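You operate a simulated robot arm through the tools that you are given. There is no shell and no other tool.

The job below is to be done with a simulated robot arm. You get a single attempt, and the scene is never put back.

JOB
Strap the carton into the fixture over the grey foam pad.
Fine: carton pushed close up to the stop, pad on top, strap over it, buckle lever down.

Only the result counts: the job must be done as asked and must still hold three seconds after the hand-in. Knocking over, shifting, dropping, spilling or breaking anything else fails it.

ROBOT AND FRAMES
A 7-joint arm with a three-finger gripper, fixed in place. Base frame: the origin is at the foot of the arm, x ahead of it, y to its left, z up; the work surface is at about z = 850. Units: mm, rad, N and s.
With the tool pointing down near the work surface it reaches from about 100 to 880 mm from the base axis. Its first joint turns from -2.897 to 2.897 rad. Payload 2.94 kg.
The tool frame sits at the grasp point between the pads (the TCP): z along the fingers, y along the line on which they close. The tips reach 30 mm beyond it. The gripper opens to 132 mm. The gripper's body begins 107 mm behind the TCP.
Orientation is told as [roll, pitch, yaw] about the base's x, y, z axes, in that order, counted from this pose: with the fingers straight down and closing along the base's y, the tool's x points along the base's -x, its y along +y and its z along -z.

CONTROLS
- The arm moves only by the tool step_arm. Its argument "rows" is a list of rows, each a list of 6 numbers: the shift along the base's x, y, z in units of 50 mm (1.0 is 50 mm), then the turn, a rotation vector about the base's x, y, z in units of 5 degrees (1.0 is 5 degrees). In form: [[x, y, z, wx, wy, wz], ...]. A call has 1 to 20 rows; each row shifts and turns the commanded pose from where the row before left it. "gripper" is the finger opening in mm, from 0 to 132, set as the call begins (left out, the last holds). A call with a number of a shift or a turn outside -1 to 1 is refused whole. Rows are played at 5 a second. More than 50 mm and 0.15 rad between two rows, or a gripper value outside its range, and nothing of the call is played. A pose out of reach is approached as far as the arm can. The call stops where the force on the tool passes 90 N (or 10 N more than at its start, if that is more) or the arm is blocked; 0.2 s more then pass. Each finger halts on what it meets, pressing with about 43 N; the grip force reading is that of the motor and also rises with nothing between the fingers. The clock runs only during rows and for 0.2 s after the last one: add rows that do not move to give the fingers time. It gives the time, the measured TCP pose, the force on the tool (base axes), the opening and the grip force at its end, in the units of the frame above (readings bear some noise), with the torque about the TCP (base axes, N m) and any sound that the robot's microphone picked up, and new pictures: "views" is both (left out), scene, wrist or none.
- Cameras (640 x 400 px; columns grow to the right, rows downward): "scene" is fixed at [221.8, 504.6, 1598.4]; the picture's right is [-0.59, -0.80, 0.00], its down [-0.53, 0.39, -0.76] and it looks along [0.61, -0.45, -0.66] (base axes); focal length 225 px, centre (320, 200). "wrist" rides on the gripper at [72, 3, -144] in the tool frame; the picture's right is [-0.04, 1.00, 0.00], its down [-0.88, -0.04, -0.48] and it looks along [-0.47, -0.02, 0.88] (tool axes); focal length 256 px, centre (320, 200). There is no depth. A picture from a camera that has moved, and an enlarged one, comes with that camera's place and axes in the base frame and with its lens. The place of the scene camera against the robot may be out by one fixed shift of up to 18 mm in any direction.
- move_column(by): slides the trunk up (or, below 0, down) by that many mm; the arm rides with it, the base frame stays. It gives what a move gives, with no picture.
- enlarge(camera, box): a new picture of the part [left, top, right, bottom] of that camera's present view, enlarged. No time passes.
- job_done(): hands the job in; it is judged then, once.

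Places have to be worked out from the pictures, the camera data and where the tool is seen. Open the gripper and draw the arm clear of the work before you hand the job in, unless the task says otherwise.

The tools are called after "Request:" by a JSON object that holds its "fn" and its "kwargs". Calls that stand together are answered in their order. step_arm: Moves the arm, as the interface text tells. Its arguments: {"type":"object","properties":{"rows":{"type":"array"},"gripper":{"type":"number"},"views":{"type":"string","enum":["both","scene","wrist","none"]}},"required":["rows"]} The other tools are called the same way: move_column (by) slides the trunk up or down; enlarge (camera, box) takes an enlarged picture of a part of a camera's view; job_done () hands the job in.

At the start:

```text
t: 0.0
eef_pos: [641.8, 178.7, 1412.2]
ee_rot: [0.0, -0.001, 0.0]
contact_force: [0.3, 0.1, 0.6]
wrist_torque: [0.0, 0.0, 0.0]
grip_width: 132.1
finger_force: 0.1
trunk travel left (down, up): [-325.0, 215.0]
```

scene: 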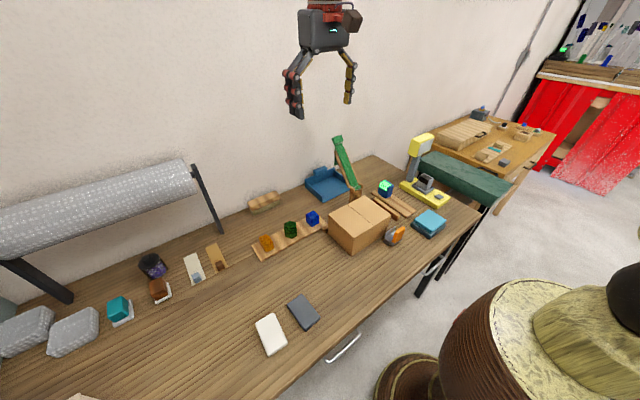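
wrist: 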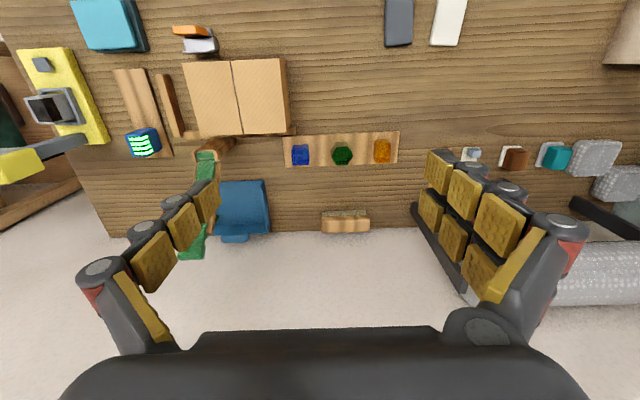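

I'll begin by looking closely at the scene: the carton, the green strap, the pads and the fixture.

Request:
{"fn": "enlarge", "kwargs": {"camera": "scene", "box": [240, 120, 480, 270]}}

Request:
{"fn": "enlarge", "kwargs": {"camera": "scene", "box": [220, 200, 380, 300]}}

Request:
{"fn": "enlarge", "kwargs": {"camera": "wrist", "box": [0, 0, 320, 200]}}

Request:
{"fn": "enlarge", "kwargs": {"camera": "wrist", "box": [320, 0, 640, 200]}}

Request:
{"fn": "enlarge", "kwargs": {"camera": "scene", "box": [0, 230, 340, 400]}}

```text
2.67 times, centred on (360, 195) of scene
camera zoom: at [221.8, 504.6, 1598.4], right [-0.59, -0.8, 0.0], down [-0.53, 0.39, -0.76], along [0.61, -0.45, -0.66], focal length 599 px, centre (213, 213)
```

zoom: 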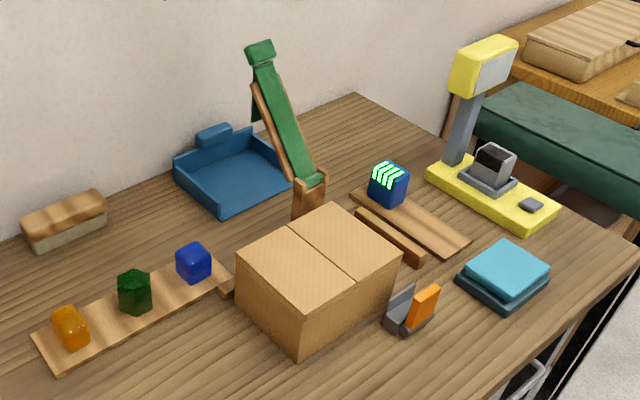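

```text
4.00 times, centred on (300, 250) of scene
camera zoom: at [221.8, 504.6, 1598.4], right [-0.59, -0.8, 0.0], down [-0.53, 0.39, -0.76], along [0.61, -0.45, -0.66], focal length 898 px, centre (400, 0)
```

zoom: 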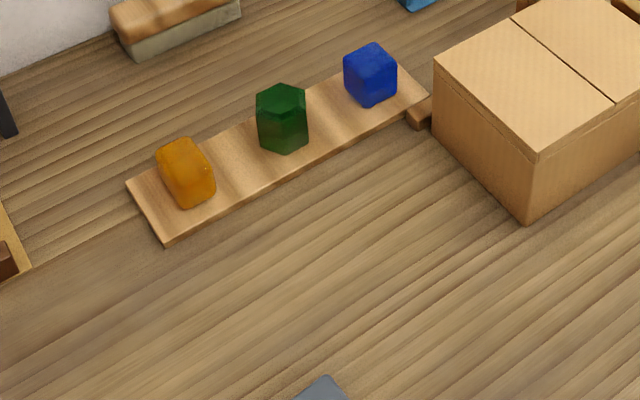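

```text
2.00 times, centred on (160, 100) of wrist
camera zoom: at [569.7, 182.4, 1556.5], right [0.04, 1.0, 0.0], down [0.88, -0.04, 0.48], along [0.47, -0.02, -0.88], focal length 512 px, centre (640, 400)
```

zoom: 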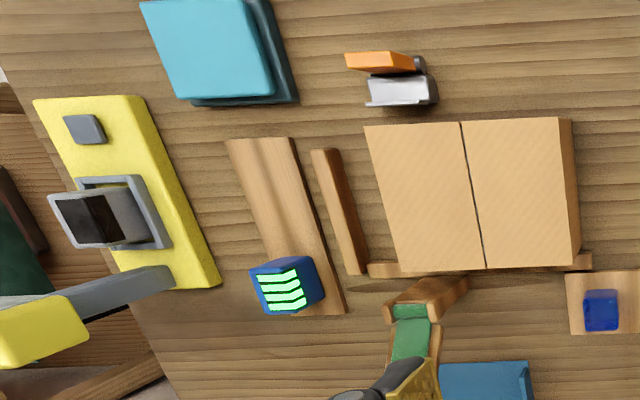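

```text
2.00 times, centred on (480, 100) of wrist
camera zoom: at [569.7, 182.4, 1556.5], right [0.04, 1.0, 0.0], down [0.88, -0.04, 0.48], along [0.47, -0.02, -0.88], focal length 512 px, centre (0, 400)
```

zoom: 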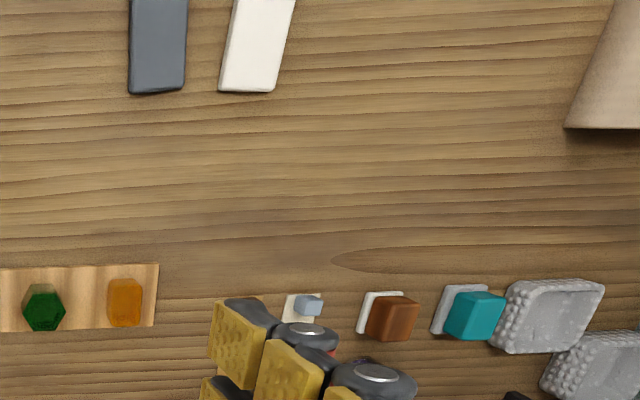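

```text
1.88 times, centred on (170, 315) of scene
camera zoom: at [221.8, 504.6, 1598.4], right [-0.59, -0.8, 0.0], down [-0.53, 0.39, -0.76], along [0.61, -0.45, -0.66], focal length 423 px, centre (602, -16)
```

zoom: 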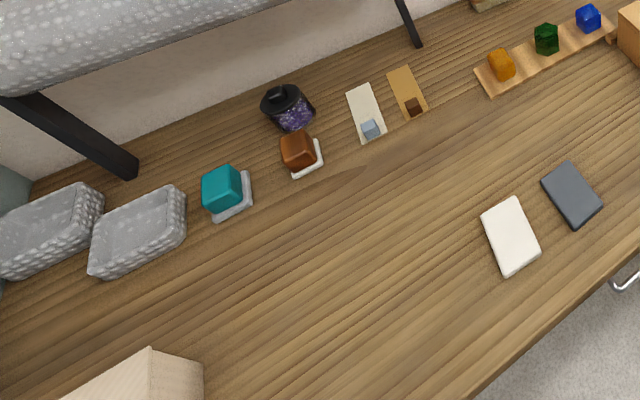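

The fixture seems to be a long rail behind the carton (+x), a short stop piece at its −y side, a post with a green strap arm, and a grey/orange buckle at the near side. I move the wrist camera nearer and above for a better look.

Request:
{"fn": "step_arm", "kwargs": {"rows": [[-0.4, -0.9, -0.3, 0, 0, 0], [-0.4, -0.9, -0.3, 0, 0, 0], [-0.4, -0.9, -0.3, 0, 0, 0], [-0.4, -0.9, -0.3, 0, 0, 0], [0, 0, 0, 0, 0, 0]], "views": "both"}}

```text
refused: row 1 steps farther than a row can; nothing moved
```

The row was slightly too long; I use smaller steps.

Request:
{"fn": "step_arm", "kwargs": {"rows": [[-0.3, -0.8, -0.3, 0, 0, 0], [-0.3, -0.8, -0.3, 0, 0, 0], [-0.3, -0.8, -0.3, 0, 0, 0], [-0.3, -0.8, -0.3, 0, 0, 0], [-0.3, -0.4, -0.3, 0, 0, 0], [0, 0, 0, 0, 0, 0]], "views": "both"}}

```text
t: 1.4
eef_pos: [567.3, -0.5, 1333.8]
ee_rot: [0.001, 0.001, 0.0]
contact_force: [-0.1, 0.2, -0.3]
wrist_torque: [0.0, 0.0, -0.01]
grip_width: 131.9
finger_force: 0.1
trunk travel left (down, up): [-325.0, 215.0]
camera wrist: at [494.9, 3.5, 1478.9], right [0.04, 1.0, 0.0], down [0.88, -0.04, 0.48], along [0.48, -0.02, -0.88], focal length 256 px, centre (320, 200)
```

scene: 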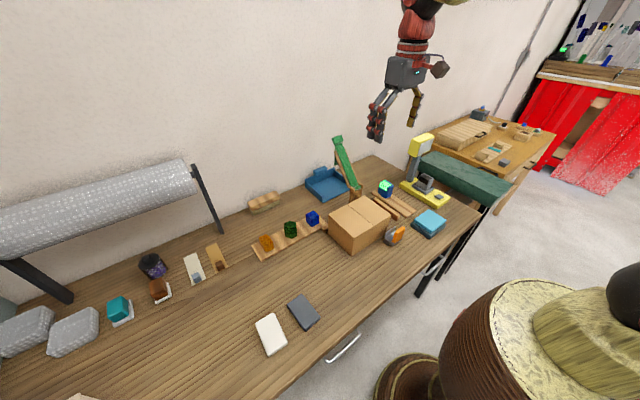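
wrist: 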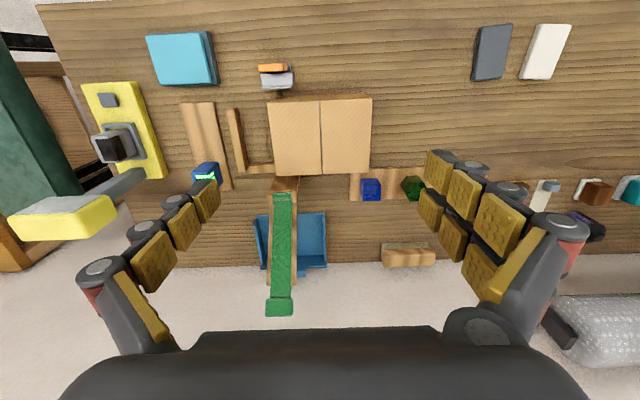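

Request:
{"fn": "enlarge", "kwargs": {"camera": "wrist", "box": [200, 50, 400, 175]}}

Request:
{"fn": "enlarge", "kwargs": {"camera": "wrist", "box": [220, 160, 380, 330]}}

Request:
{"fn": "enlarge", "kwargs": {"camera": "scene", "box": [310, 125, 430, 260]}}

Request:
{"fn": "enlarge", "kwargs": {"camera": "wrist", "box": [440, 0, 640, 125]}}

```text
3.20 times, centred on (300, 112) of wrist
camera zoom: at [494.9, 3.5, 1478.9], right [0.04, 1.0, 0.0], down [0.88, -0.04, 0.48], along [0.48, -0.02, -0.88], focal length 819 px, centre (384, 480)
```

zoom: 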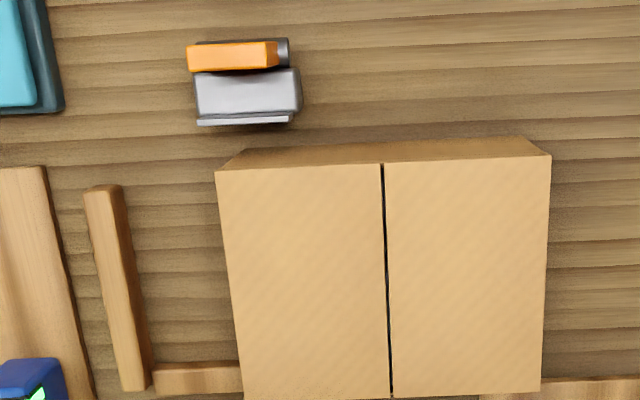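

```text
2.35 times, centred on (300, 245) of wrist
camera zoom: at [494.9, 3.5, 1478.9], right [0.04, 1.0, 0.0], down [0.88, -0.04, 0.48], along [0.48, -0.02, -0.88], focal length 602 px, centre (367, 94)
```

zoom: 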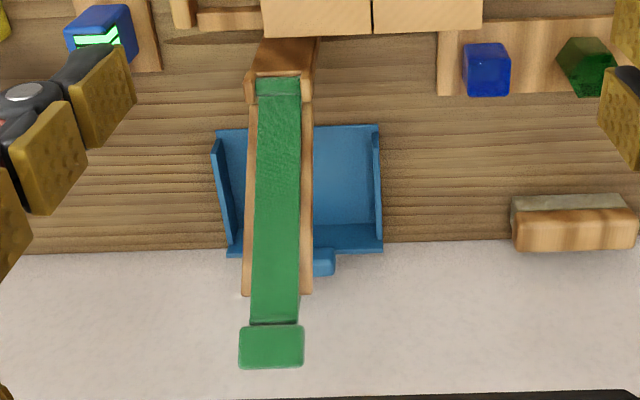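

```text
2.96 times, centred on (370, 192) of scene
camera zoom: at [221.8, 504.6, 1598.4], right [-0.59, -0.8, 0.0], down [-0.53, 0.39, -0.76], along [0.61, -0.45, -0.66], focal length 666 px, centre (172, 222)
```

zoom: 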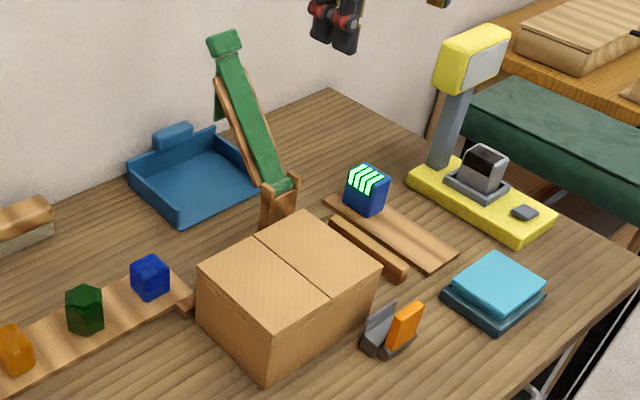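

```text
3.20 times, centred on (540, 62) of wrist
camera zoom: at [494.9, 3.5, 1478.9], right [0.04, 1.0, 0.0], down [0.88, -0.04, 0.48], along [0.48, -0.02, -0.88], focal length 819 px, centre (-384, 640)
```

zoom: 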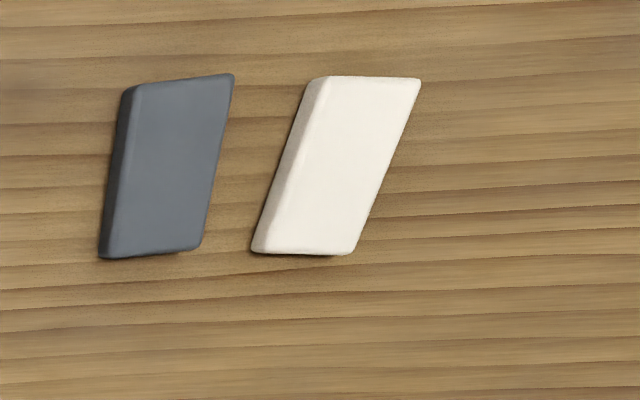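

The carton top sits near z≈960 (about 150×200×110 mm), centred near (636, 0). The stop face is near y≈−192 with the strap line and buckle at y≈−88, so the carton must go ~90 mm in −y. I'll look closer at the buckle.

Request:
{"fn": "step_arm", "kwargs": {"rows": [[-0.35, -0.4, -0.8, 0, 0, 0], [-0.35, -0.4, -0.8, 0, 0, 0], [-0.35, -0.4, -0.8, 0, 0, 0], [-0.35, -0.4, -0.8, 0, 0, 0], [-0.35, -0.16, -0.5, 0, 0, 0], [0, 0, 0, 0, 0, 0]], "views": "wrist"}}

```text
t: 2.8
eef_pos: [481.6, -90.3, 1152.8]
ee_rot: [0.001, 0.001, 0.0]
contact_force: [0.2, 0.8, -0.2]
wrist_torque: [-0.02, -0.05, -0.03]
grip_width: 131.8
finger_force: 0.1
trunk travel left (down, up): [-325.0, 215.0]
camera wrist: at [408.6, -86.3, 1296.8], right [0.04, 1.0, 0.0], down [0.88, -0.04, 0.48], along [0.48, -0.02, -0.88], focal length 256 px, centre (320, 200)
```

wrist: 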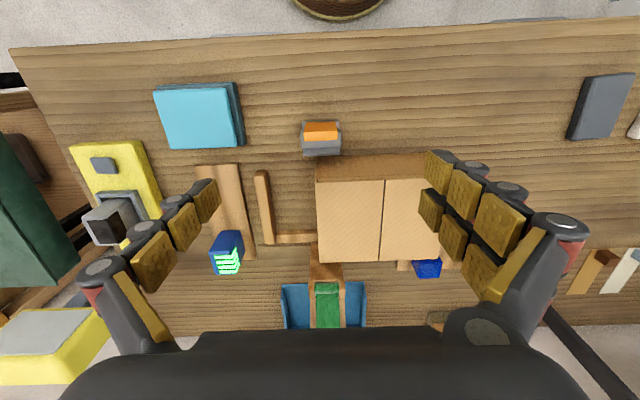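

Request:
{"fn": "enlarge", "kwargs": {"camera": "wrist", "box": [280, 100, 380, 165]}}

Request:
{"fn": "enlarge", "kwargs": {"camera": "wrist", "box": [230, 150, 470, 330]}}

Request:
{"fn": "enlarge", "kwargs": {"camera": "scene", "box": [360, 200, 430, 260]}}

```text
6.15 times, centred on (330, 132) of wrist
camera zoom: at [408.6, -86.3, 1296.8], right [0.04, 1.0, 0.0], down [0.88, -0.04, 0.48], along [0.48, -0.02, -0.88], focal length 1575 px, centre (258, 615)
```

zoom: 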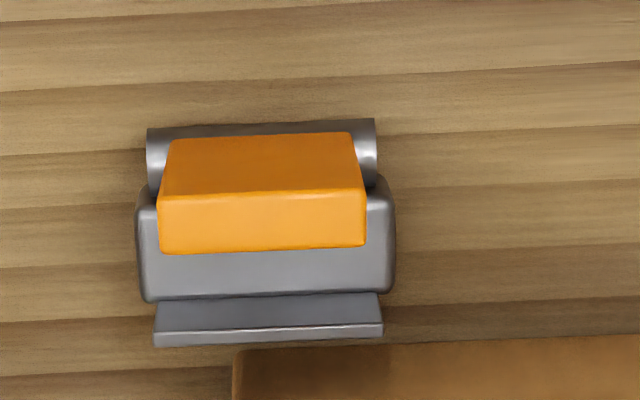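

```text
2.22 times, centred on (350, 240) of wrist
camera zoom: at [408.6, -86.3, 1296.8], right [0.04, 1.0, 0.0], down [0.88, -0.04, 0.48], along [0.48, -0.02, -0.88], focal length 569 px, centre (253, 111)
```

zoom: 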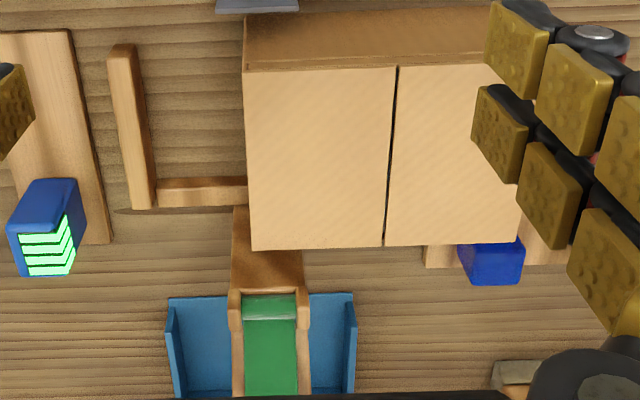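

```text
6.67 times, centred on (395, 230) of scene
camera zoom: at [221.8, 504.6, 1598.4], right [-0.59, -0.8, 0.0], down [-0.53, 0.39, -0.76], along [0.61, -0.45, -0.66], focal length 1498 px, centre (-180, 0)
```

zoom: 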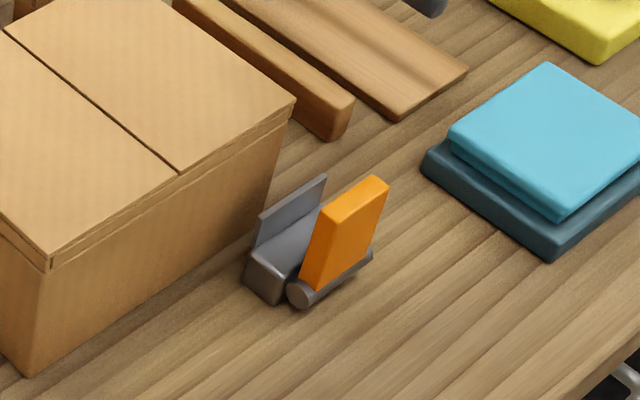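

The buckle has a grey base, a thin plate on its +x side, and an upright orange lever hinged at its −x end (x≈495–507, z up to ≈945). Now a closer look at the strap arm from the scene camera.

Request:
{"fn": "enlarge", "kwargs": {"camera": "scene", "box": [320, 125, 390, 205]}}

Request:
{"fn": "step_arm", "kwargs": {"rows": [[0.6, 0.5, 0.5, 0, 0, 0], [0.6, 0.5, 0.5, 0, 0, 0], [0.6, 0.5, 0.5, 0, 0, 0], [0.6, 0.5, 0.0, 0, 0, 0], [0.0, 0.5, 0.0, 0, 0, 0], [0.0, 0.5, 0, 0, 0, 0]], "views": "wrist"}}

```text
5.00 times, centred on (355, 165) of scene
camera zoom: at [221.8, 504.6, 1598.4], right [-0.59, -0.8, 0.0], down [-0.53, 0.39, -0.76], along [0.61, -0.45, -0.66], focal length 1123 px, centre (145, 375)
```

zoom: 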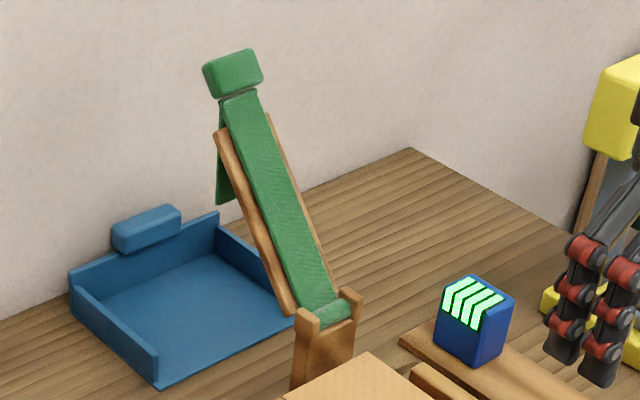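

```text
t: 4.2
eef_pos: [600.0, 61.1, 1228.2]
ee_rot: [0.0, 0.002, -0.001]
contact_force: [-0.7, 0.3, -0.2]
wrist_torque: [-0.04, 0.0, -0.03]
grip_width: 132.1
finger_force: 0.0
trunk travel left (down, up): [-325.0, 215.0]
camera wrist: at [527.7, 65.5, 1371.2], right [0.04, 1.0, 0.0], down [0.88, -0.04, 0.47], along [0.47, -0.02, -0.88], focal length 256 px, centre (320, 200)
```

wrist: 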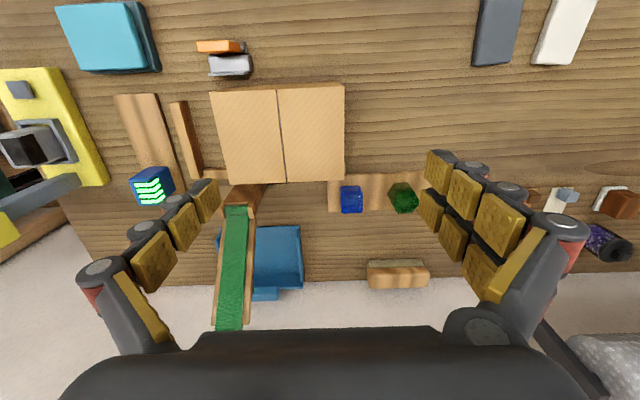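

The strap has a main band hinged on the post top (≈(751,−88,996)), a thick grip tab at its end (≈(900,−88,1158)) and a tail hanging from it. I tilt the wrist to get a side view of the buckle and the strap.

Request:
{"fn": "step_arm", "kwargs": {"rows": [[-0.1, 0.2, -0.2, -1, 0, 0], [-0.1, 0.2, -0.2, -1, 0, 0], [-0.1, 0.2, -0.2, -1, 0, 0], [-0.1, 0.2, -0.2, -1, 0, 0], [-0.1, 0.2, -0.2, -1, 0, 0], [-0.1, 0.2, -0.2, -1, 0, 0], [-0.1, 0.2, -0.2, -1, 0, 0], [-0.1, 0.2, -0.2, -1, 0, 0], [-0.1, 0.2, -0.2, -1, 0, 0], [-0.1, 0.2, -0.2, -1, 0, 0], [0, 0, 0, -1, 0, 0], [0, 0, 0, 0, 0, 0]], "views": "wrist"}}

```text
t: 6.8
eef_pos: [549.1, 160.9, 1128.8]
ee_rot: [-0.961, 0.001, -0.001]
contact_force: [0.6, -0.7, 0.5]
wrist_torque: [0.0, 0.01, 0.01]
grip_width: 132.0
finger_force: 0.0
trunk travel left (down, up): [-325.0, 215.0]
camera wrist: at [476.8, 280.7, 1207.9], right [0.04, 0.57, -0.82], down [0.88, 0.37, 0.3], along [0.48, -0.73, -0.49], focal length 256 px, centre (320, 200)
```

wrist: 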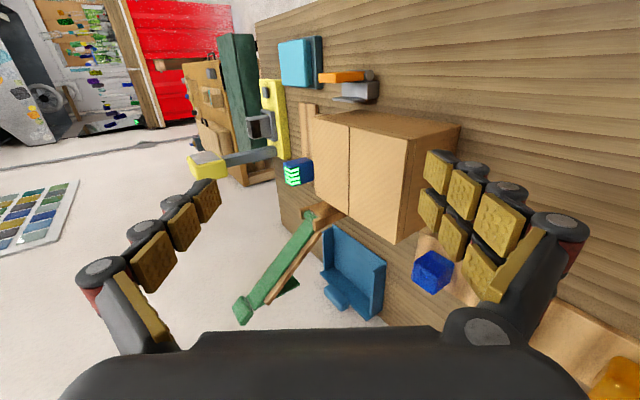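

Request:
{"fn": "enlarge", "kwargs": {"camera": "wrist", "box": [300, 50, 400, 120]}}

Request:
{"fn": "enlarge", "kwargs": {"camera": "wrist", "box": [220, 180, 350, 330]}}

Request:
{"fn": "enlarge", "kwargs": {"camera": "wrist", "box": [270, 60, 480, 250]}}

```text
5.71 times, centred on (350, 85) of wrist
camera zoom: at [476.8, 280.7, 1207.9], right [0.04, 0.57, -0.82], down [0.88, 0.37, 0.3], along [0.48, -0.73, -0.49], focal length 1463 px, centre (149, 857)
```

zoom: 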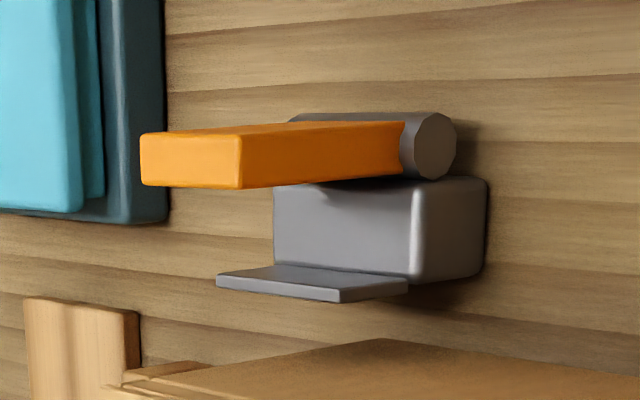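

```text
2.67 times, centred on (285, 255) of wrist
camera zoom: at [476.8, 280.7, 1207.9], right [0.04, 0.57, -0.82], down [0.88, 0.37, 0.3], along [0.48, -0.73, -0.49], focal length 683 px, centre (413, 53)
```

zoom: 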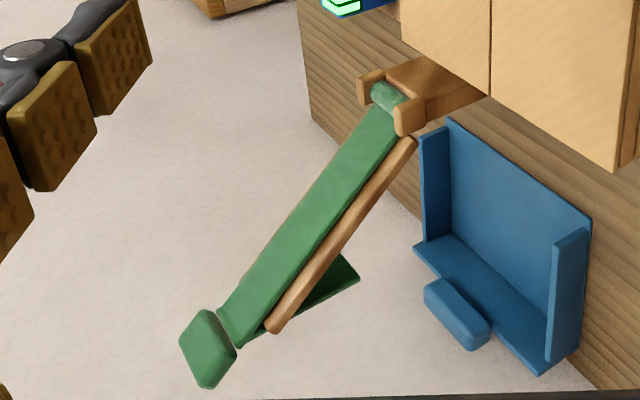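

```text
2.11 times, centred on (375, 155) of wrist
camera zoom: at [476.8, 280.7, 1207.9], right [0.04, 0.57, -0.82], down [0.88, 0.37, 0.3], along [0.48, -0.73, -0.49], focal length 539 px, centre (204, 295)
```

zoom: 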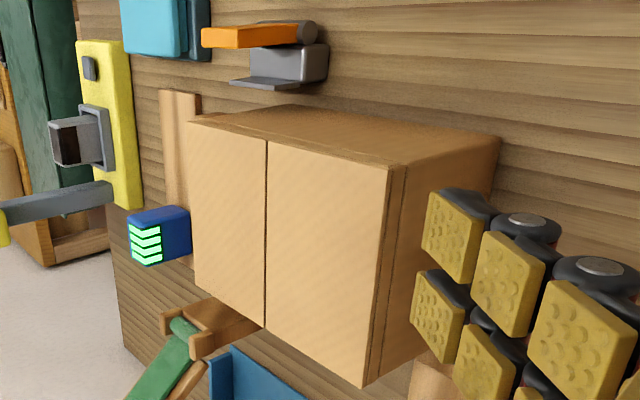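

The buckle lever stands exactly vertical (hinge ≈(503, 870), top z≈935), the plate is at x≈537–543 up to z≈899. First I'll push the carton: straighten the tool, yaw −90° so both opened fingers can push the carton's +y face evenly toward the stop.

Request:
{"fn": "step_arm", "kwargs": {"rows": [[0.15, 0, 0, 1, 0, 0], [0.15, 0, 0, 1, 0, 0], [0.15, 0, 0, 1, 0, 0], [0.15, 0, 0, 1, 0, 0], [0.15, 0, 0, 1, 0, 0], [0.15, 0, 0, 1, 0, 0], [0.15, 0, 0, 1, 0, 0], [0.15, 0, 0, 1, 0, 0], [0.15, 0, 0, 1, 0, 0], [0.15, 0, 0, 1, 0, 0], [0.2, 0, 0, 1, 0, 0]], "gripper": 90, "views": "none"}}

Request:
{"fn": "step_arm", "kwargs": {"rows": [[0, 0, 0, 0, 0, -1], [0, 0, 0, 0, 0, -1], [0, 0, 0, 0, 0, -1], [0, 0, 0, 0, 0, -1], [0, 0, 0, 0, 0, -1], [0, 0, 0, 0, 0, -1], [0, 0, 0, 0, 0, -1], [0, 0, 0, 0, 0, -1], [0, 0, 0, 0, 0, -1], [0, 0, 0, 0, 0, -1], [0, 0, 0, 0, 0, -1], [0, 0, 0, 0, 0, -1], [0, 0, 0, 0, 0, -1], [0, 0, 0, 0, 0, -1], [0, 0, 0, 0, 0, -1], [0, 0, 0, 0, 0, -1], [0, 0, 0, 0, 0, -1], [0, 0, 0, 0, 0, -1], [0, 0, 0, 0, 0, 0]], "gripper": 90, "views": "both"}}

```text
t: 9.2
eef_pos: [633.8, 160.2, 1127.3]
ee_rot: [0.002, 0.002, 0.0]
contact_force: [-1.0, 0.1, 0.2]
wrist_torque: [0.01, -0.02, 0.02]
grip_width: 89.8
finger_force: 0.0
trunk travel left (down, up): [-325.0, 215.0]
```

```text
t: 13.2
eef_pos: [634.8, 160.4, 1127.5]
ee_rot: [-0.001, 0.0, -1.574]
contact_force: [-1.2, 0.0, -0.2]
wrist_torque: [0.04, -0.01, 0.01]
grip_width: 90.2
finger_force: 0.1
trunk travel left (down, up): [-325.0, 215.0]
camera wrist: at [637.3, 233.1, 1271.5], right [1.0, -0.05, 0.0], down [-0.04, -0.88, 0.48], along [-0.02, -0.48, -0.88], focal length 256 px, centre (320, 200)
```

scene: 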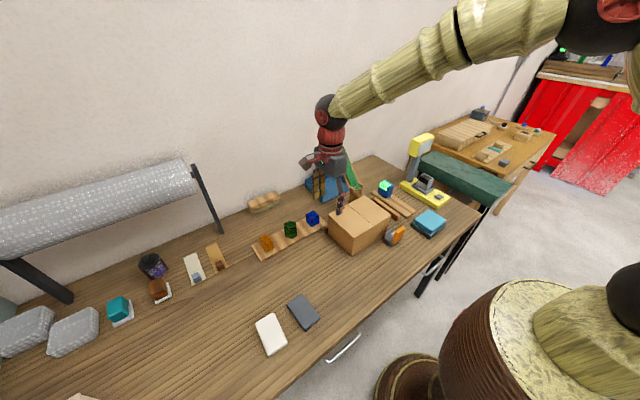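
wrist: 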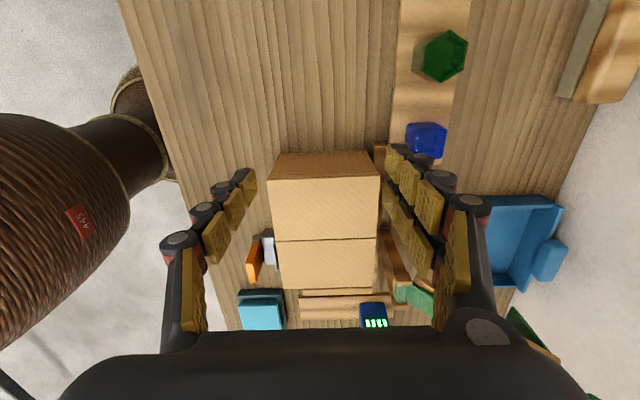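

The carton's +y face is at about y≈95, x≈566–709. I lower the tool beside it at y=160, tips about 20 mm above the table.

Request:
{"fn": "step_arm", "kwargs": {"rows": [[0, 0, -0.9, 0, 0, 0], [0, 0, -0.9, 0, 0, 0], [0, 0, -0.9, 0, 0, 0], [0, 0, -0.9, 0, 0, 0], [0, 0, -0.9, 0, 0, 0], [0, 0, 0, 0, 0, 0]], "views": "both"}}

```text
t: 14.6
eef_pos: [634.5, 161.7, 902.2]
ee_rot: [0.001, -0.001, -1.572]
contact_force: [0.7, 0.4, -0.1]
wrist_torque: [0.03, 0.02, -0.01]
grip_width: 90.0
finger_force: 0.1
trunk travel left (down, up): [-325.0, 215.0]
camera wrist: at [638.1, 234.2, 1045.5], right [1.0, -0.04, 0.0], down [-0.04, -0.88, 0.48], along [-0.02, -0.48, -0.88], focal length 256 px, centre (320, 200)
```

scene: 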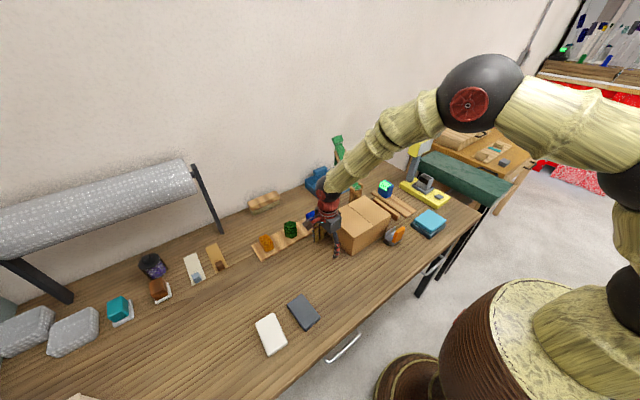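
wrist: 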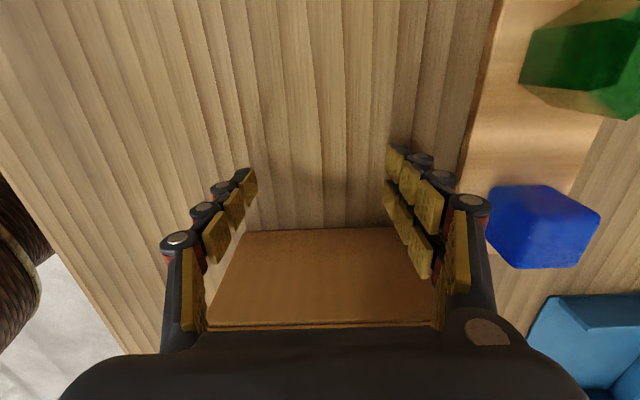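

Clear on both sides of the carton. I now advance to contact and begin pushing toward −y slowly.

Request:
{"fn": "step_arm", "kwargs": {"rows": [[0, -0.5, 0, 0, 0, 0], [0, -0.4, 0, 0, 0, 0], [0, -0.2, 0, 0, 0, 0], [0, -0.15, 0, 0, 0, 0], [0, -0.15, 0, 0, 0, 0], [0, -0.15, 0, 0, 0, 0], [0, -0.15, 0, 0, 0, 0], [0, 0, 0, 0, 0, 0]], "views": "both"}}

```text
t: 16.4
eef_pos: [634.0, 75.0, 903.4]
ee_rot: [0.0, -0.001, -1.57]
contact_force: [1.2, 1.6, -0.3]
wrist_torque: [0.08, -0.02, 0.11]
grip_width: 91.3
finger_force: 0.4
trunk travel left (down, up): [-325.0, 215.0]
camera wrist: at [638.0, 147.6, 1046.6], right [1.0, -0.04, 0.0], down [-0.04, -0.88, 0.48], along [-0.02, -0.48, -0.88], focal length 256 px, centre (320, 200)
```

scene: 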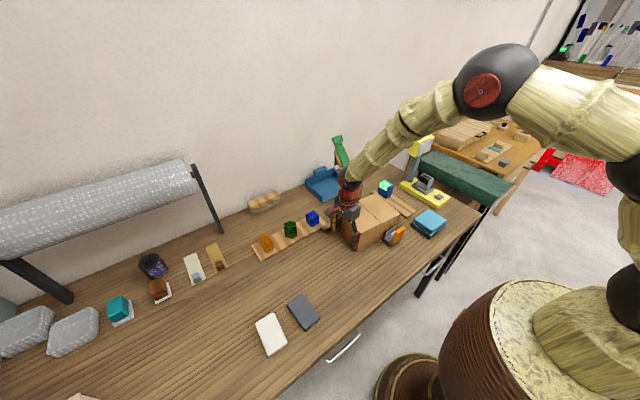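
wrist: 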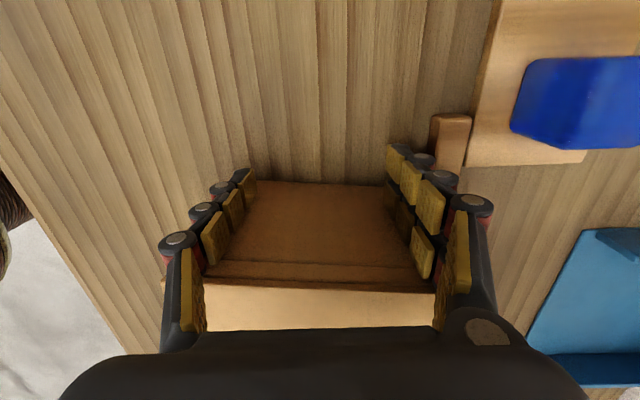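

The carton slides lightly (~2 N) and stays square. I continue pushing another 45 mm.

Request:
{"fn": "step_arm", "kwargs": {"rows": [[0, -0.15, 0, 0, 0, 0], [0, -0.15, 0, 0, 0, 0], [0, -0.15, 0, 0, 0, 0], [0, -0.15, 0, 0, 0, 0], [0, -0.15, 0, 0, 0, 0], [0, -0.15, 0, 0, 0, 0], [0, 0, 0, 0, 0, 0]], "views": "both"}}

Request:
{"fn": "enlarge", "kwargs": {"camera": "scene", "box": [320, 170, 440, 260]}}

```text
t: 18.0
eef_pos: [634.0, 32.6, 902.4]
ee_rot: [0.0, 0.0, -1.569]
contact_force: [-0.4, 13.9, 1.5]
wrist_torque: [0.28, 0.06, -0.16]
grip_width: 90.3
finger_force: 0.2
trunk travel left (down, up): [-325.0, 215.0]
camera wrist: at [637.3, 105.2, 1046.8], right [1.0, -0.04, 0.0], down [-0.04, -0.88, 0.48], along [-0.02, -0.48, -0.88], focal length 256 px, centre (320, 200)
```

scene: 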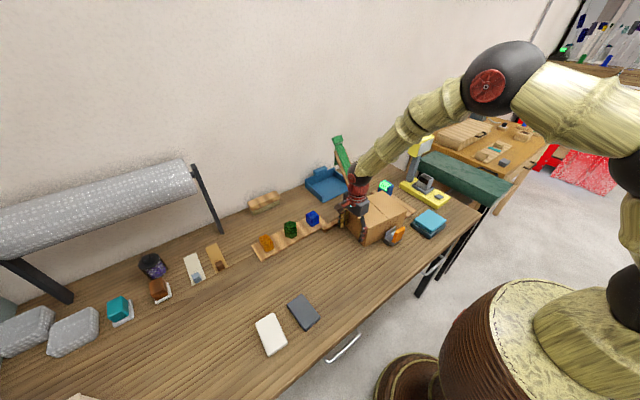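
wrist: 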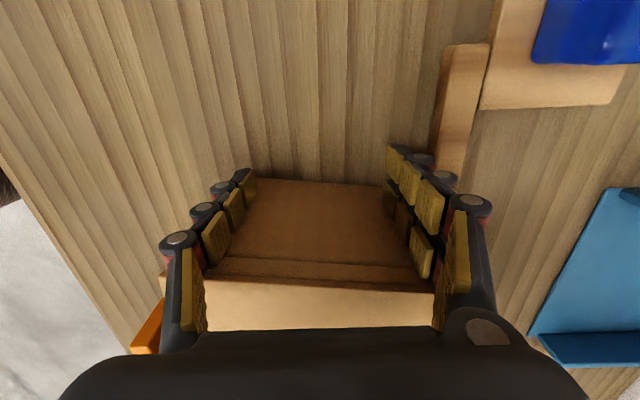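

```text
4.44 times, centred on (380, 215) of scene
camera zoom: at [221.8, 504.6, 1598.4], right [-0.59, -0.8, 0.0], down [-0.53, 0.39, -0.76], along [0.61, -0.45, -0.66], focal length 998 px, centre (53, 133)
```

zoom: 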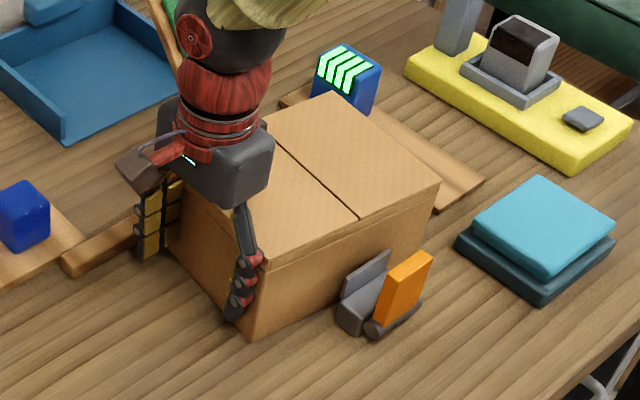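

Force rose from ~2 N to ~14 N, so the carton seems to have reached the stop. I confirm with a small extra push.

Request:
{"fn": "step_arm", "kwargs": {"rows": [[0, -0.06, 0, 0, 0, 0], [0, -0.06, 0, 0, 0, 0], [0, 0, 0, 0, 0, 0], [0, 0, 0, 0, 0, 0]], "views": "none"}}

```text
t: 19.0
eef_pos: [633.1, 31.8, 902.8]
ee_rot: [-0.001, -0.003, -1.567]
contact_force: [-5.4, 70.4, 2.5]
wrist_torque: [0.87, -0.08, 1.72]
grip_width: 90.2
finger_force: 0.4
trunk travel left (down, up): [-325.0, 215.0]
```

Firm contact with the stop (70 N). I back off in +y, raise, and look from above.

Request:
{"fn": "step_arm", "kwargs": {"rows": [[0, 0.12, 0, 0, 0, 0], [0, 0.4, 0, 0, 0, 0], [0, 0.6, 0, 0, 0, 0], [0, 0, 0.9, 0, 0, 0], [0, 0, 0.9, 0, 0, 0], [0, 0, 0.9, 0, 0, 0], [0, 0, 0.9, 0, 0, 0], [0, -0.3, 0.9, 0, 0, 0], [0, -0.4, 0.8, 0, 0, 0], [0, -0.5, 0.5, 0, 0, 0], [0, 0, 0, 0, 0, 0]], "views": "both"}}

Request:
{"fn": "enlarge", "kwargs": {"camera": "wrist", "box": [200, 60, 460, 330]}}

Request:
{"fn": "enlarge", "kwargs": {"camera": "scene", "box": [310, 170, 430, 260]}}

```text
t: 21.4
eef_pos: [633.8, 20.5, 1192.3]
ee_rot: [0.001, -0.001, -1.569]
contact_force: [0.2, 0.1, 0.2]
wrist_torque: [0.0, 0.05, 0.01]
grip_width: 90.0
finger_force: 0.1
trunk travel left (down, up): [-325.0, 215.0]
camera wrist: at [637.0, 93.4, 1336.2], right [1.0, -0.04, 0.0], down [-0.04, -0.88, 0.48], along [-0.02, -0.48, -0.88], focal length 256 px, centre (320, 200)
```

scene: 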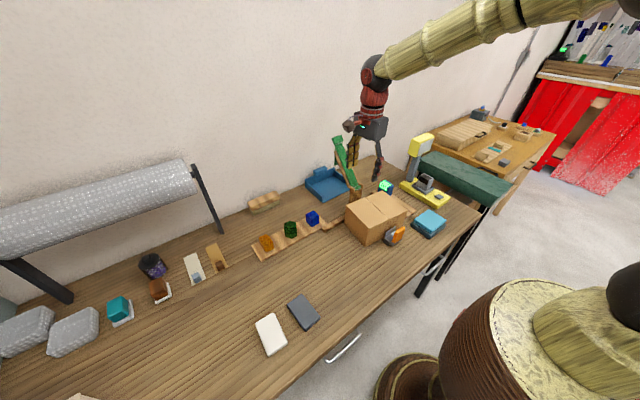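
wrist: 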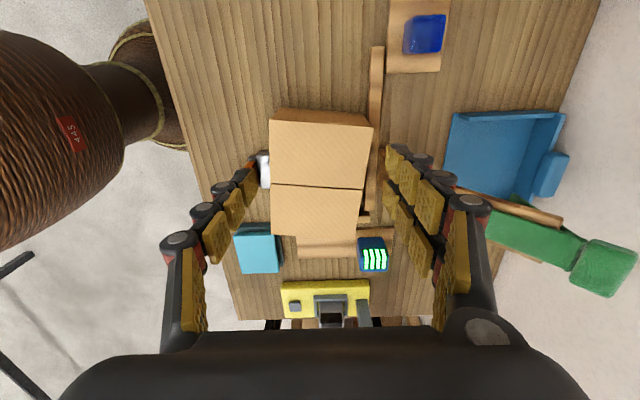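

```text
1.48 times, centred on (330, 195) of wrist
camera zoom: at [637.0, 93.4, 1336.2], right [1.0, -0.04, 0.0], down [-0.04, -0.88, 0.48], along [-0.02, -0.48, -0.88], focal length 379 px, centre (305, 207)
```

zoom: 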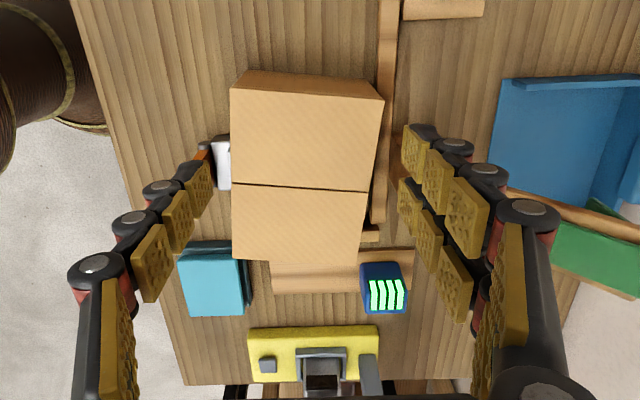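

```text
4.44 times, centred on (370, 215) of scene
camera zoom: at [221.8, 504.6, 1598.4], right [-0.59, -0.8, 0.0], down [-0.53, 0.39, -0.76], along [0.61, -0.45, -0.66], focal length 998 px, centre (98, 133)
```

zoom: 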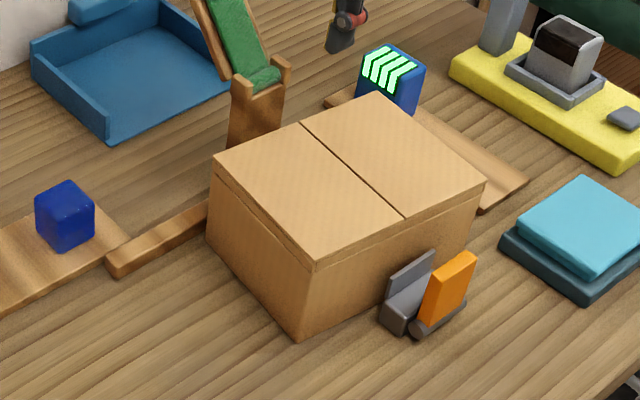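

The carton reached the stop but is skewed about −7° (its +x,−y corner touches, and its −x,−y corner swings toward the buckle). I'll square it: yaw back to 0, straddle the buckle with the fully opened fingers (y≈−159 and −17), and push the −x face against the back rail.

Request:
{"fn": "step_arm", "kwargs": {"rows": [[-0.17, -0.12, 0, 0, 0, 1], [-0.17, -0.12, 0, 0, 0, 1], [-0.17, -0.12, 0, 0, 0, 1], [-0.17, -0.12, 0, 0, 0, 1], [-0.17, -0.12, 0, 0, 0, 1], [-0.17, -0.12, 0, 0, 0, 1], [-0.17, -0.12, 0, 0, 0, 1], [-0.17, -0.12, 0, 0, 0, 1], [-0.17, -0.12, 0, 0, 0, 1], [-0.17, -0.12, 0, 0, 0, 1], [-0.17, -0.12, 0, 0, 0, 1], [-0.17, -0.12, 0, 0, 0, 1], [-0.17, -0.12, 0, 0, 0, 1], [-0.17, -0.12, 0, 0, 0, 1], [-0.17, -0.12, 0, 0, 0, 1], [-0.17, -0.12, 0, 0, 0, 1], [-0.17, -0.12, 0, 0, 0, 1], [-0.17, -0.12, 0, 0, 0, 1], [0, 0, 0, 0, 0, 0]], "gripper": 132, "views": "wrist"}}

Request:
{"fn": "enlarge", "kwargs": {"camera": "wrist", "box": [220, 80, 440, 300]}}

```text
t: 25.4
eef_pos: [479.2, -88.3, 1193.0]
ee_rot: [0.0, -0.001, -0.001]
contact_force: [0.0, -0.6, -0.6]
wrist_torque: [0.0, -0.03, 0.0]
grip_width: 132.0
finger_force: 0.0
trunk travel left (down, up): [-325.0, 215.0]
camera wrist: at [407.6, -84.5, 1336.5], right [0.04, 1.0, 0.0], down [0.88, -0.04, 0.48], along [0.48, -0.02, -0.88], focal length 256 px, centre (320, 200)
```

wrist: 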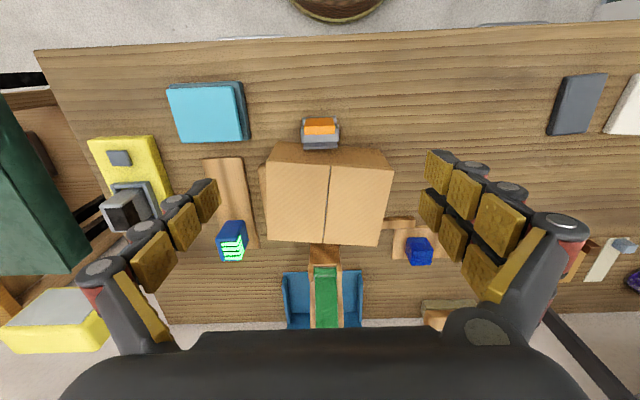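

```text
1.82 times, centred on (330, 190) of wrist
camera zoom: at [407.6, -84.5, 1336.5], right [0.04, 1.0, 0.0], down [0.88, -0.04, 0.48], along [0.48, -0.02, -0.88], focal length 465 px, centre (302, 218)
```

zoom: 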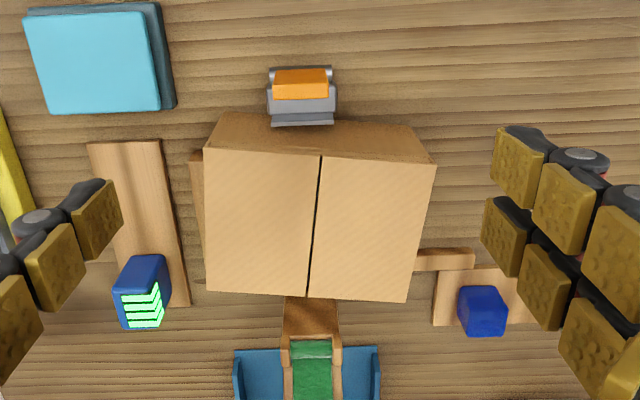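

The carton's −x face runs from about (541,−172) to (563,26). I lower the open gripper at x≈480, straddling the buckle.

Request:
{"fn": "step_arm", "kwargs": {"rows": [[0, 0, -0.96, 0, 0, 0], [0, 0, -0.96, 0, 0, 0], [0, 0, -0.96, 0, 0, 0], [0, 0, -0.96, 0, 0, 0], [0, 0, -0.96, 0, 0, 0], [0, 0, -0.96, 0, 0, 0], [0, 0, 0, 0, 0, 0]], "views": "both"}}

Request:
{"fn": "enlarge", "kwargs": {"camera": "scene", "box": [330, 170, 450, 260]}}

```text
t: 27.0
eef_pos: [480.5, -88.9, 903.7]
ee_rot: [-0.001, -0.001, -0.001]
contact_force: [-0.4, -0.1, -0.3]
wrist_torque: [-0.01, 0.0, 0.02]
grip_width: 131.8
finger_force: 0.1
trunk travel left (down, up): [-325.0, 215.0]
camera wrist: at [409.2, -85.4, 1047.1], right [0.04, 1.0, 0.0], down [0.88, -0.04, 0.48], along [0.48, -0.02, -0.88], focal length 256 px, centre (320, 200)
```

scene: 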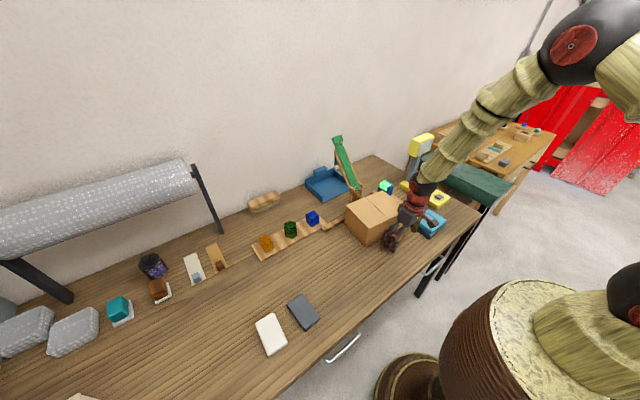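
wrist: 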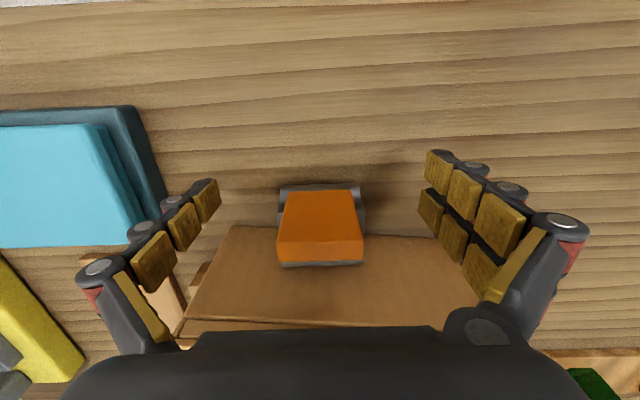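

```text
4.44 times, centred on (390, 215) of scene
camera zoom: at [221.8, 504.6, 1598.4], right [-0.59, -0.8, 0.0], down [-0.53, 0.39, -0.76], along [0.61, -0.45, -0.66], focal length 998 px, centre (9, 133)
```

zoom: 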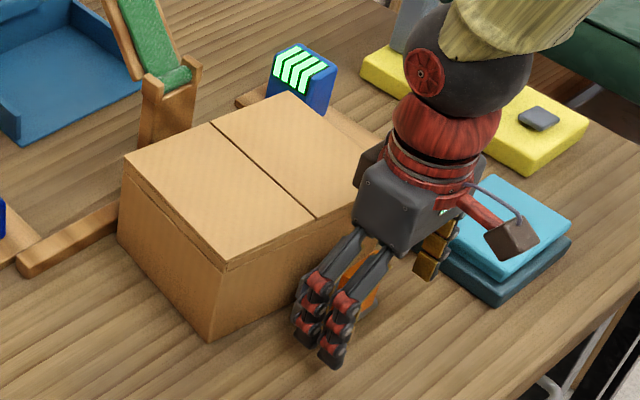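

The pictures reveal the gripper's +y side has two prongs (spread along tool x) and the −y side one, so the +y side leads by ~12 mm when pushing; that explains the skew. I yaw +5° to compensate and push +x so the rail squares the carton.

Request:
{"fn": "step_arm", "kwargs": {"rows": [[0, 0, 0, 0, 0, 1], [0.5, 0, 0, 0, 0, 0], [0.3, 0, 0, 0, 0, 0], [0.15, 0, 0, 0, 0, 0], [0.15, 0, 0, 0, 0, 0], [0.1, 0, 0, 0, 0, 0], [0, 0, 0, 0, 0, 0]], "views": "both"}}

Request:
{"fn": "enlarge", "kwargs": {"camera": "scene", "box": [330, 170, 450, 260]}}

```text
t: 28.6
eef_pos: [541.4, -87.7, 904.6]
ee_rot: [0.0, 0.0, 0.087]
contact_force: [-4.1, -1.1, 1.4]
wrist_torque: [-0.11, -0.05, -0.34]
grip_width: 132.0
finger_force: 0.1
trunk travel left (down, up): [-325.0, 215.0]
camera wrist: at [469.5, -90.4, 1048.6], right [-0.04, 1.0, 0.0], down [0.88, 0.04, 0.48], along [0.48, 0.02, -0.88], focal length 256 px, centre (320, 200)
```

scene: 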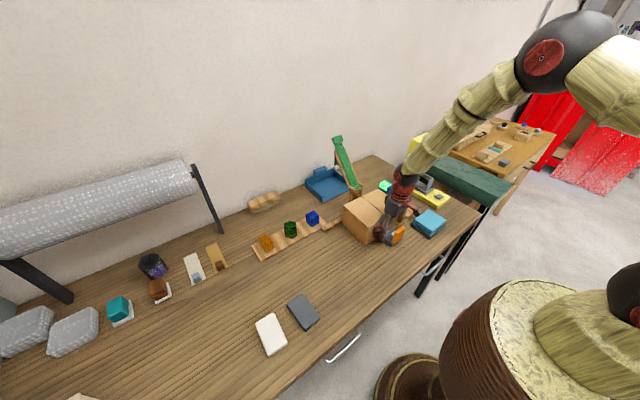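
wrist: 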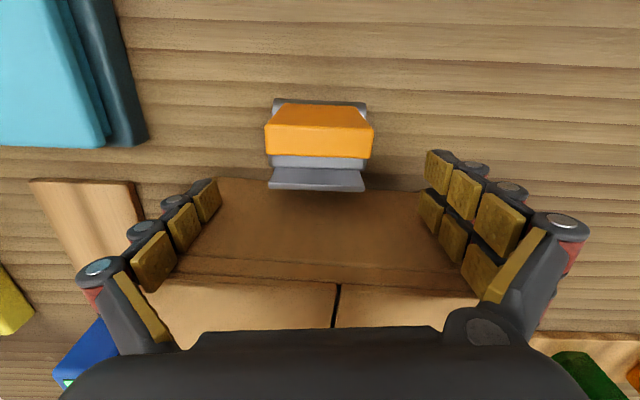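

```text
4.44 times, centred on (390, 215) of scene
camera zoom: at [221.8, 504.6, 1598.4], right [-0.59, -0.8, 0.0], down [-0.53, 0.39, -0.76], along [0.61, -0.45, -0.66], focal length 998 px, centre (9, 133)
```

zoom: 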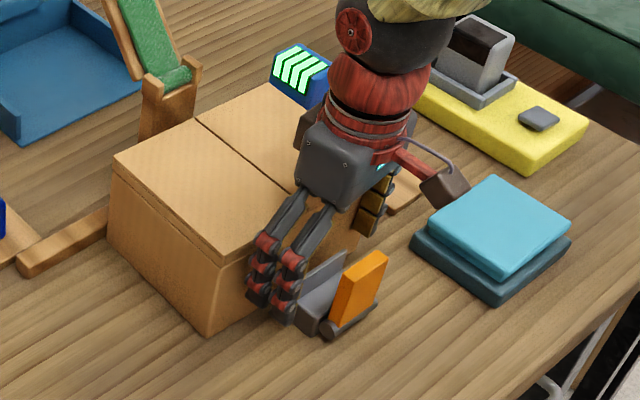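

Light contact; the carton is turning square. I keep pushing +x in small steps until the rail stops it.

Request:
{"fn": "step_arm", "kwargs": {"rows": [[0.1, 0, 0, 0, 0, 0], [0.1, 0, 0, 0, 0, 0], [0.1, 0, 0, 0, 0, 0], [0, 0, 0, 0, 0, 0]], "views": "none"}}

```text
t: 29.6
eef_pos: [552.4, -88.9, 905.6]
ee_rot: [0.002, 0.003, 0.086]
contact_force: [-26.4, -5.5, 4.9]
wrist_torque: [0.58, -0.84, 1.47]
grip_width: 132.1
finger_force: 0.0
trunk travel left (down, up): [-325.0, 215.0]
```

26 N at x≈552, so the carton is against the rail. I back off, raise, and look at the alignment from above.

Request:
{"fn": "step_arm", "kwargs": {"rows": [[-0.2, 0, 0, 0, 0, 0], [-0.6, 0, 0, 0, 0, 0], [-0.7, 0, 0, 0, 0, -1], [0, 0, 0.9, 0, 0, 0], [0, 0, 0.9, 0, 0, 0], [0, 0, 0.9, 0, 0, 0], [0, 0, 0.9, 0, 0, 0], [0, 0, 0.9, 0, 0, 0], [0, 0, 0.9, 0, 0, 0], [0, 0, 0, 0, 0, 0]], "views": "both"}}

Request:
{"fn": "enlarge", "kwargs": {"camera": "wrist", "box": [220, 80, 440, 300]}}

Request:
{"fn": "enlarge", "kwargs": {"camera": "scene", "box": [320, 170, 440, 260]}}

```text
t: 31.8
eef_pos: [480.2, -90.3, 1175.8]
ee_rot: [0.0, 0.001, 0.0]
contact_force: [0.8, 0.7, 1.3]
wrist_torque: [0.03, -0.01, -0.04]
grip_width: 132.0
finger_force: 0.0
trunk travel left (down, up): [-325.0, 215.0]
camera wrist: at [408.0, -85.7, 1318.5], right [0.04, 1.0, 0.0], down [0.88, -0.04, 0.48], along [0.47, -0.02, -0.88], focal length 256 px, centre (320, 200)
```

scene: 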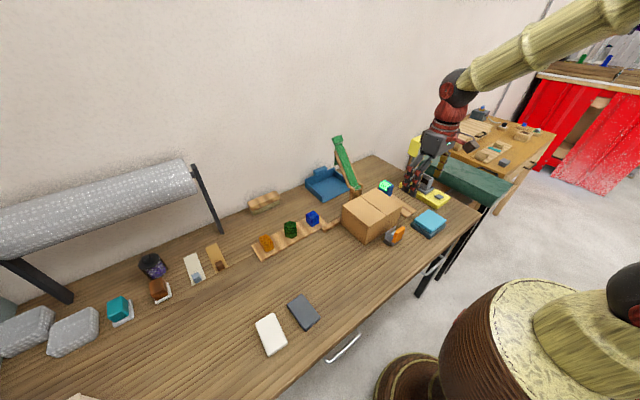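
wrist: 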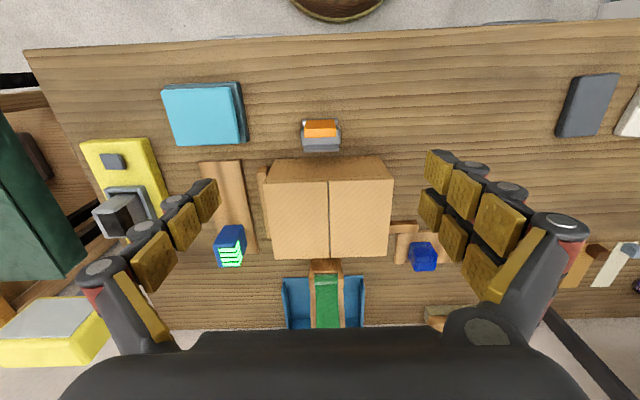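

```text
1.82 times, centred on (330, 190) of wrist
camera zoom: at [408.0, -85.7, 1318.5], right [0.04, 1.0, 0.0], down [0.88, -0.04, 0.48], along [0.47, -0.02, -0.88], focal length 465 px, centre (302, 218)
```

zoom: 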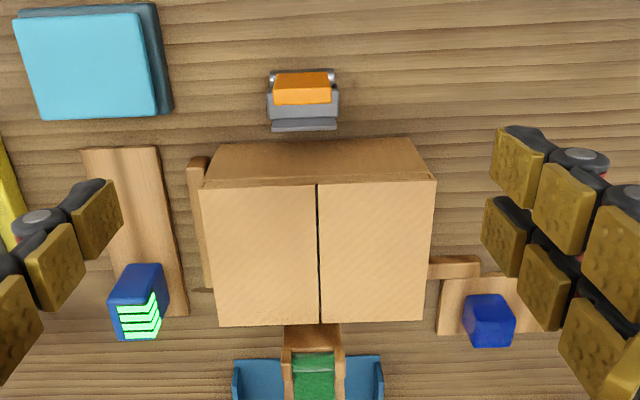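

```text
4.44 times, centred on (380, 215) of scene
camera zoom: at [221.8, 504.6, 1598.4], right [-0.59, -0.8, 0.0], down [-0.53, 0.39, -0.76], along [0.61, -0.45, -0.66], focal length 998 px, centre (53, 133)
```

zoom: 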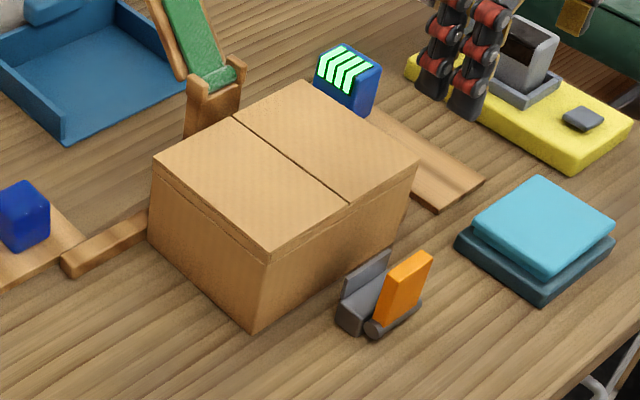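

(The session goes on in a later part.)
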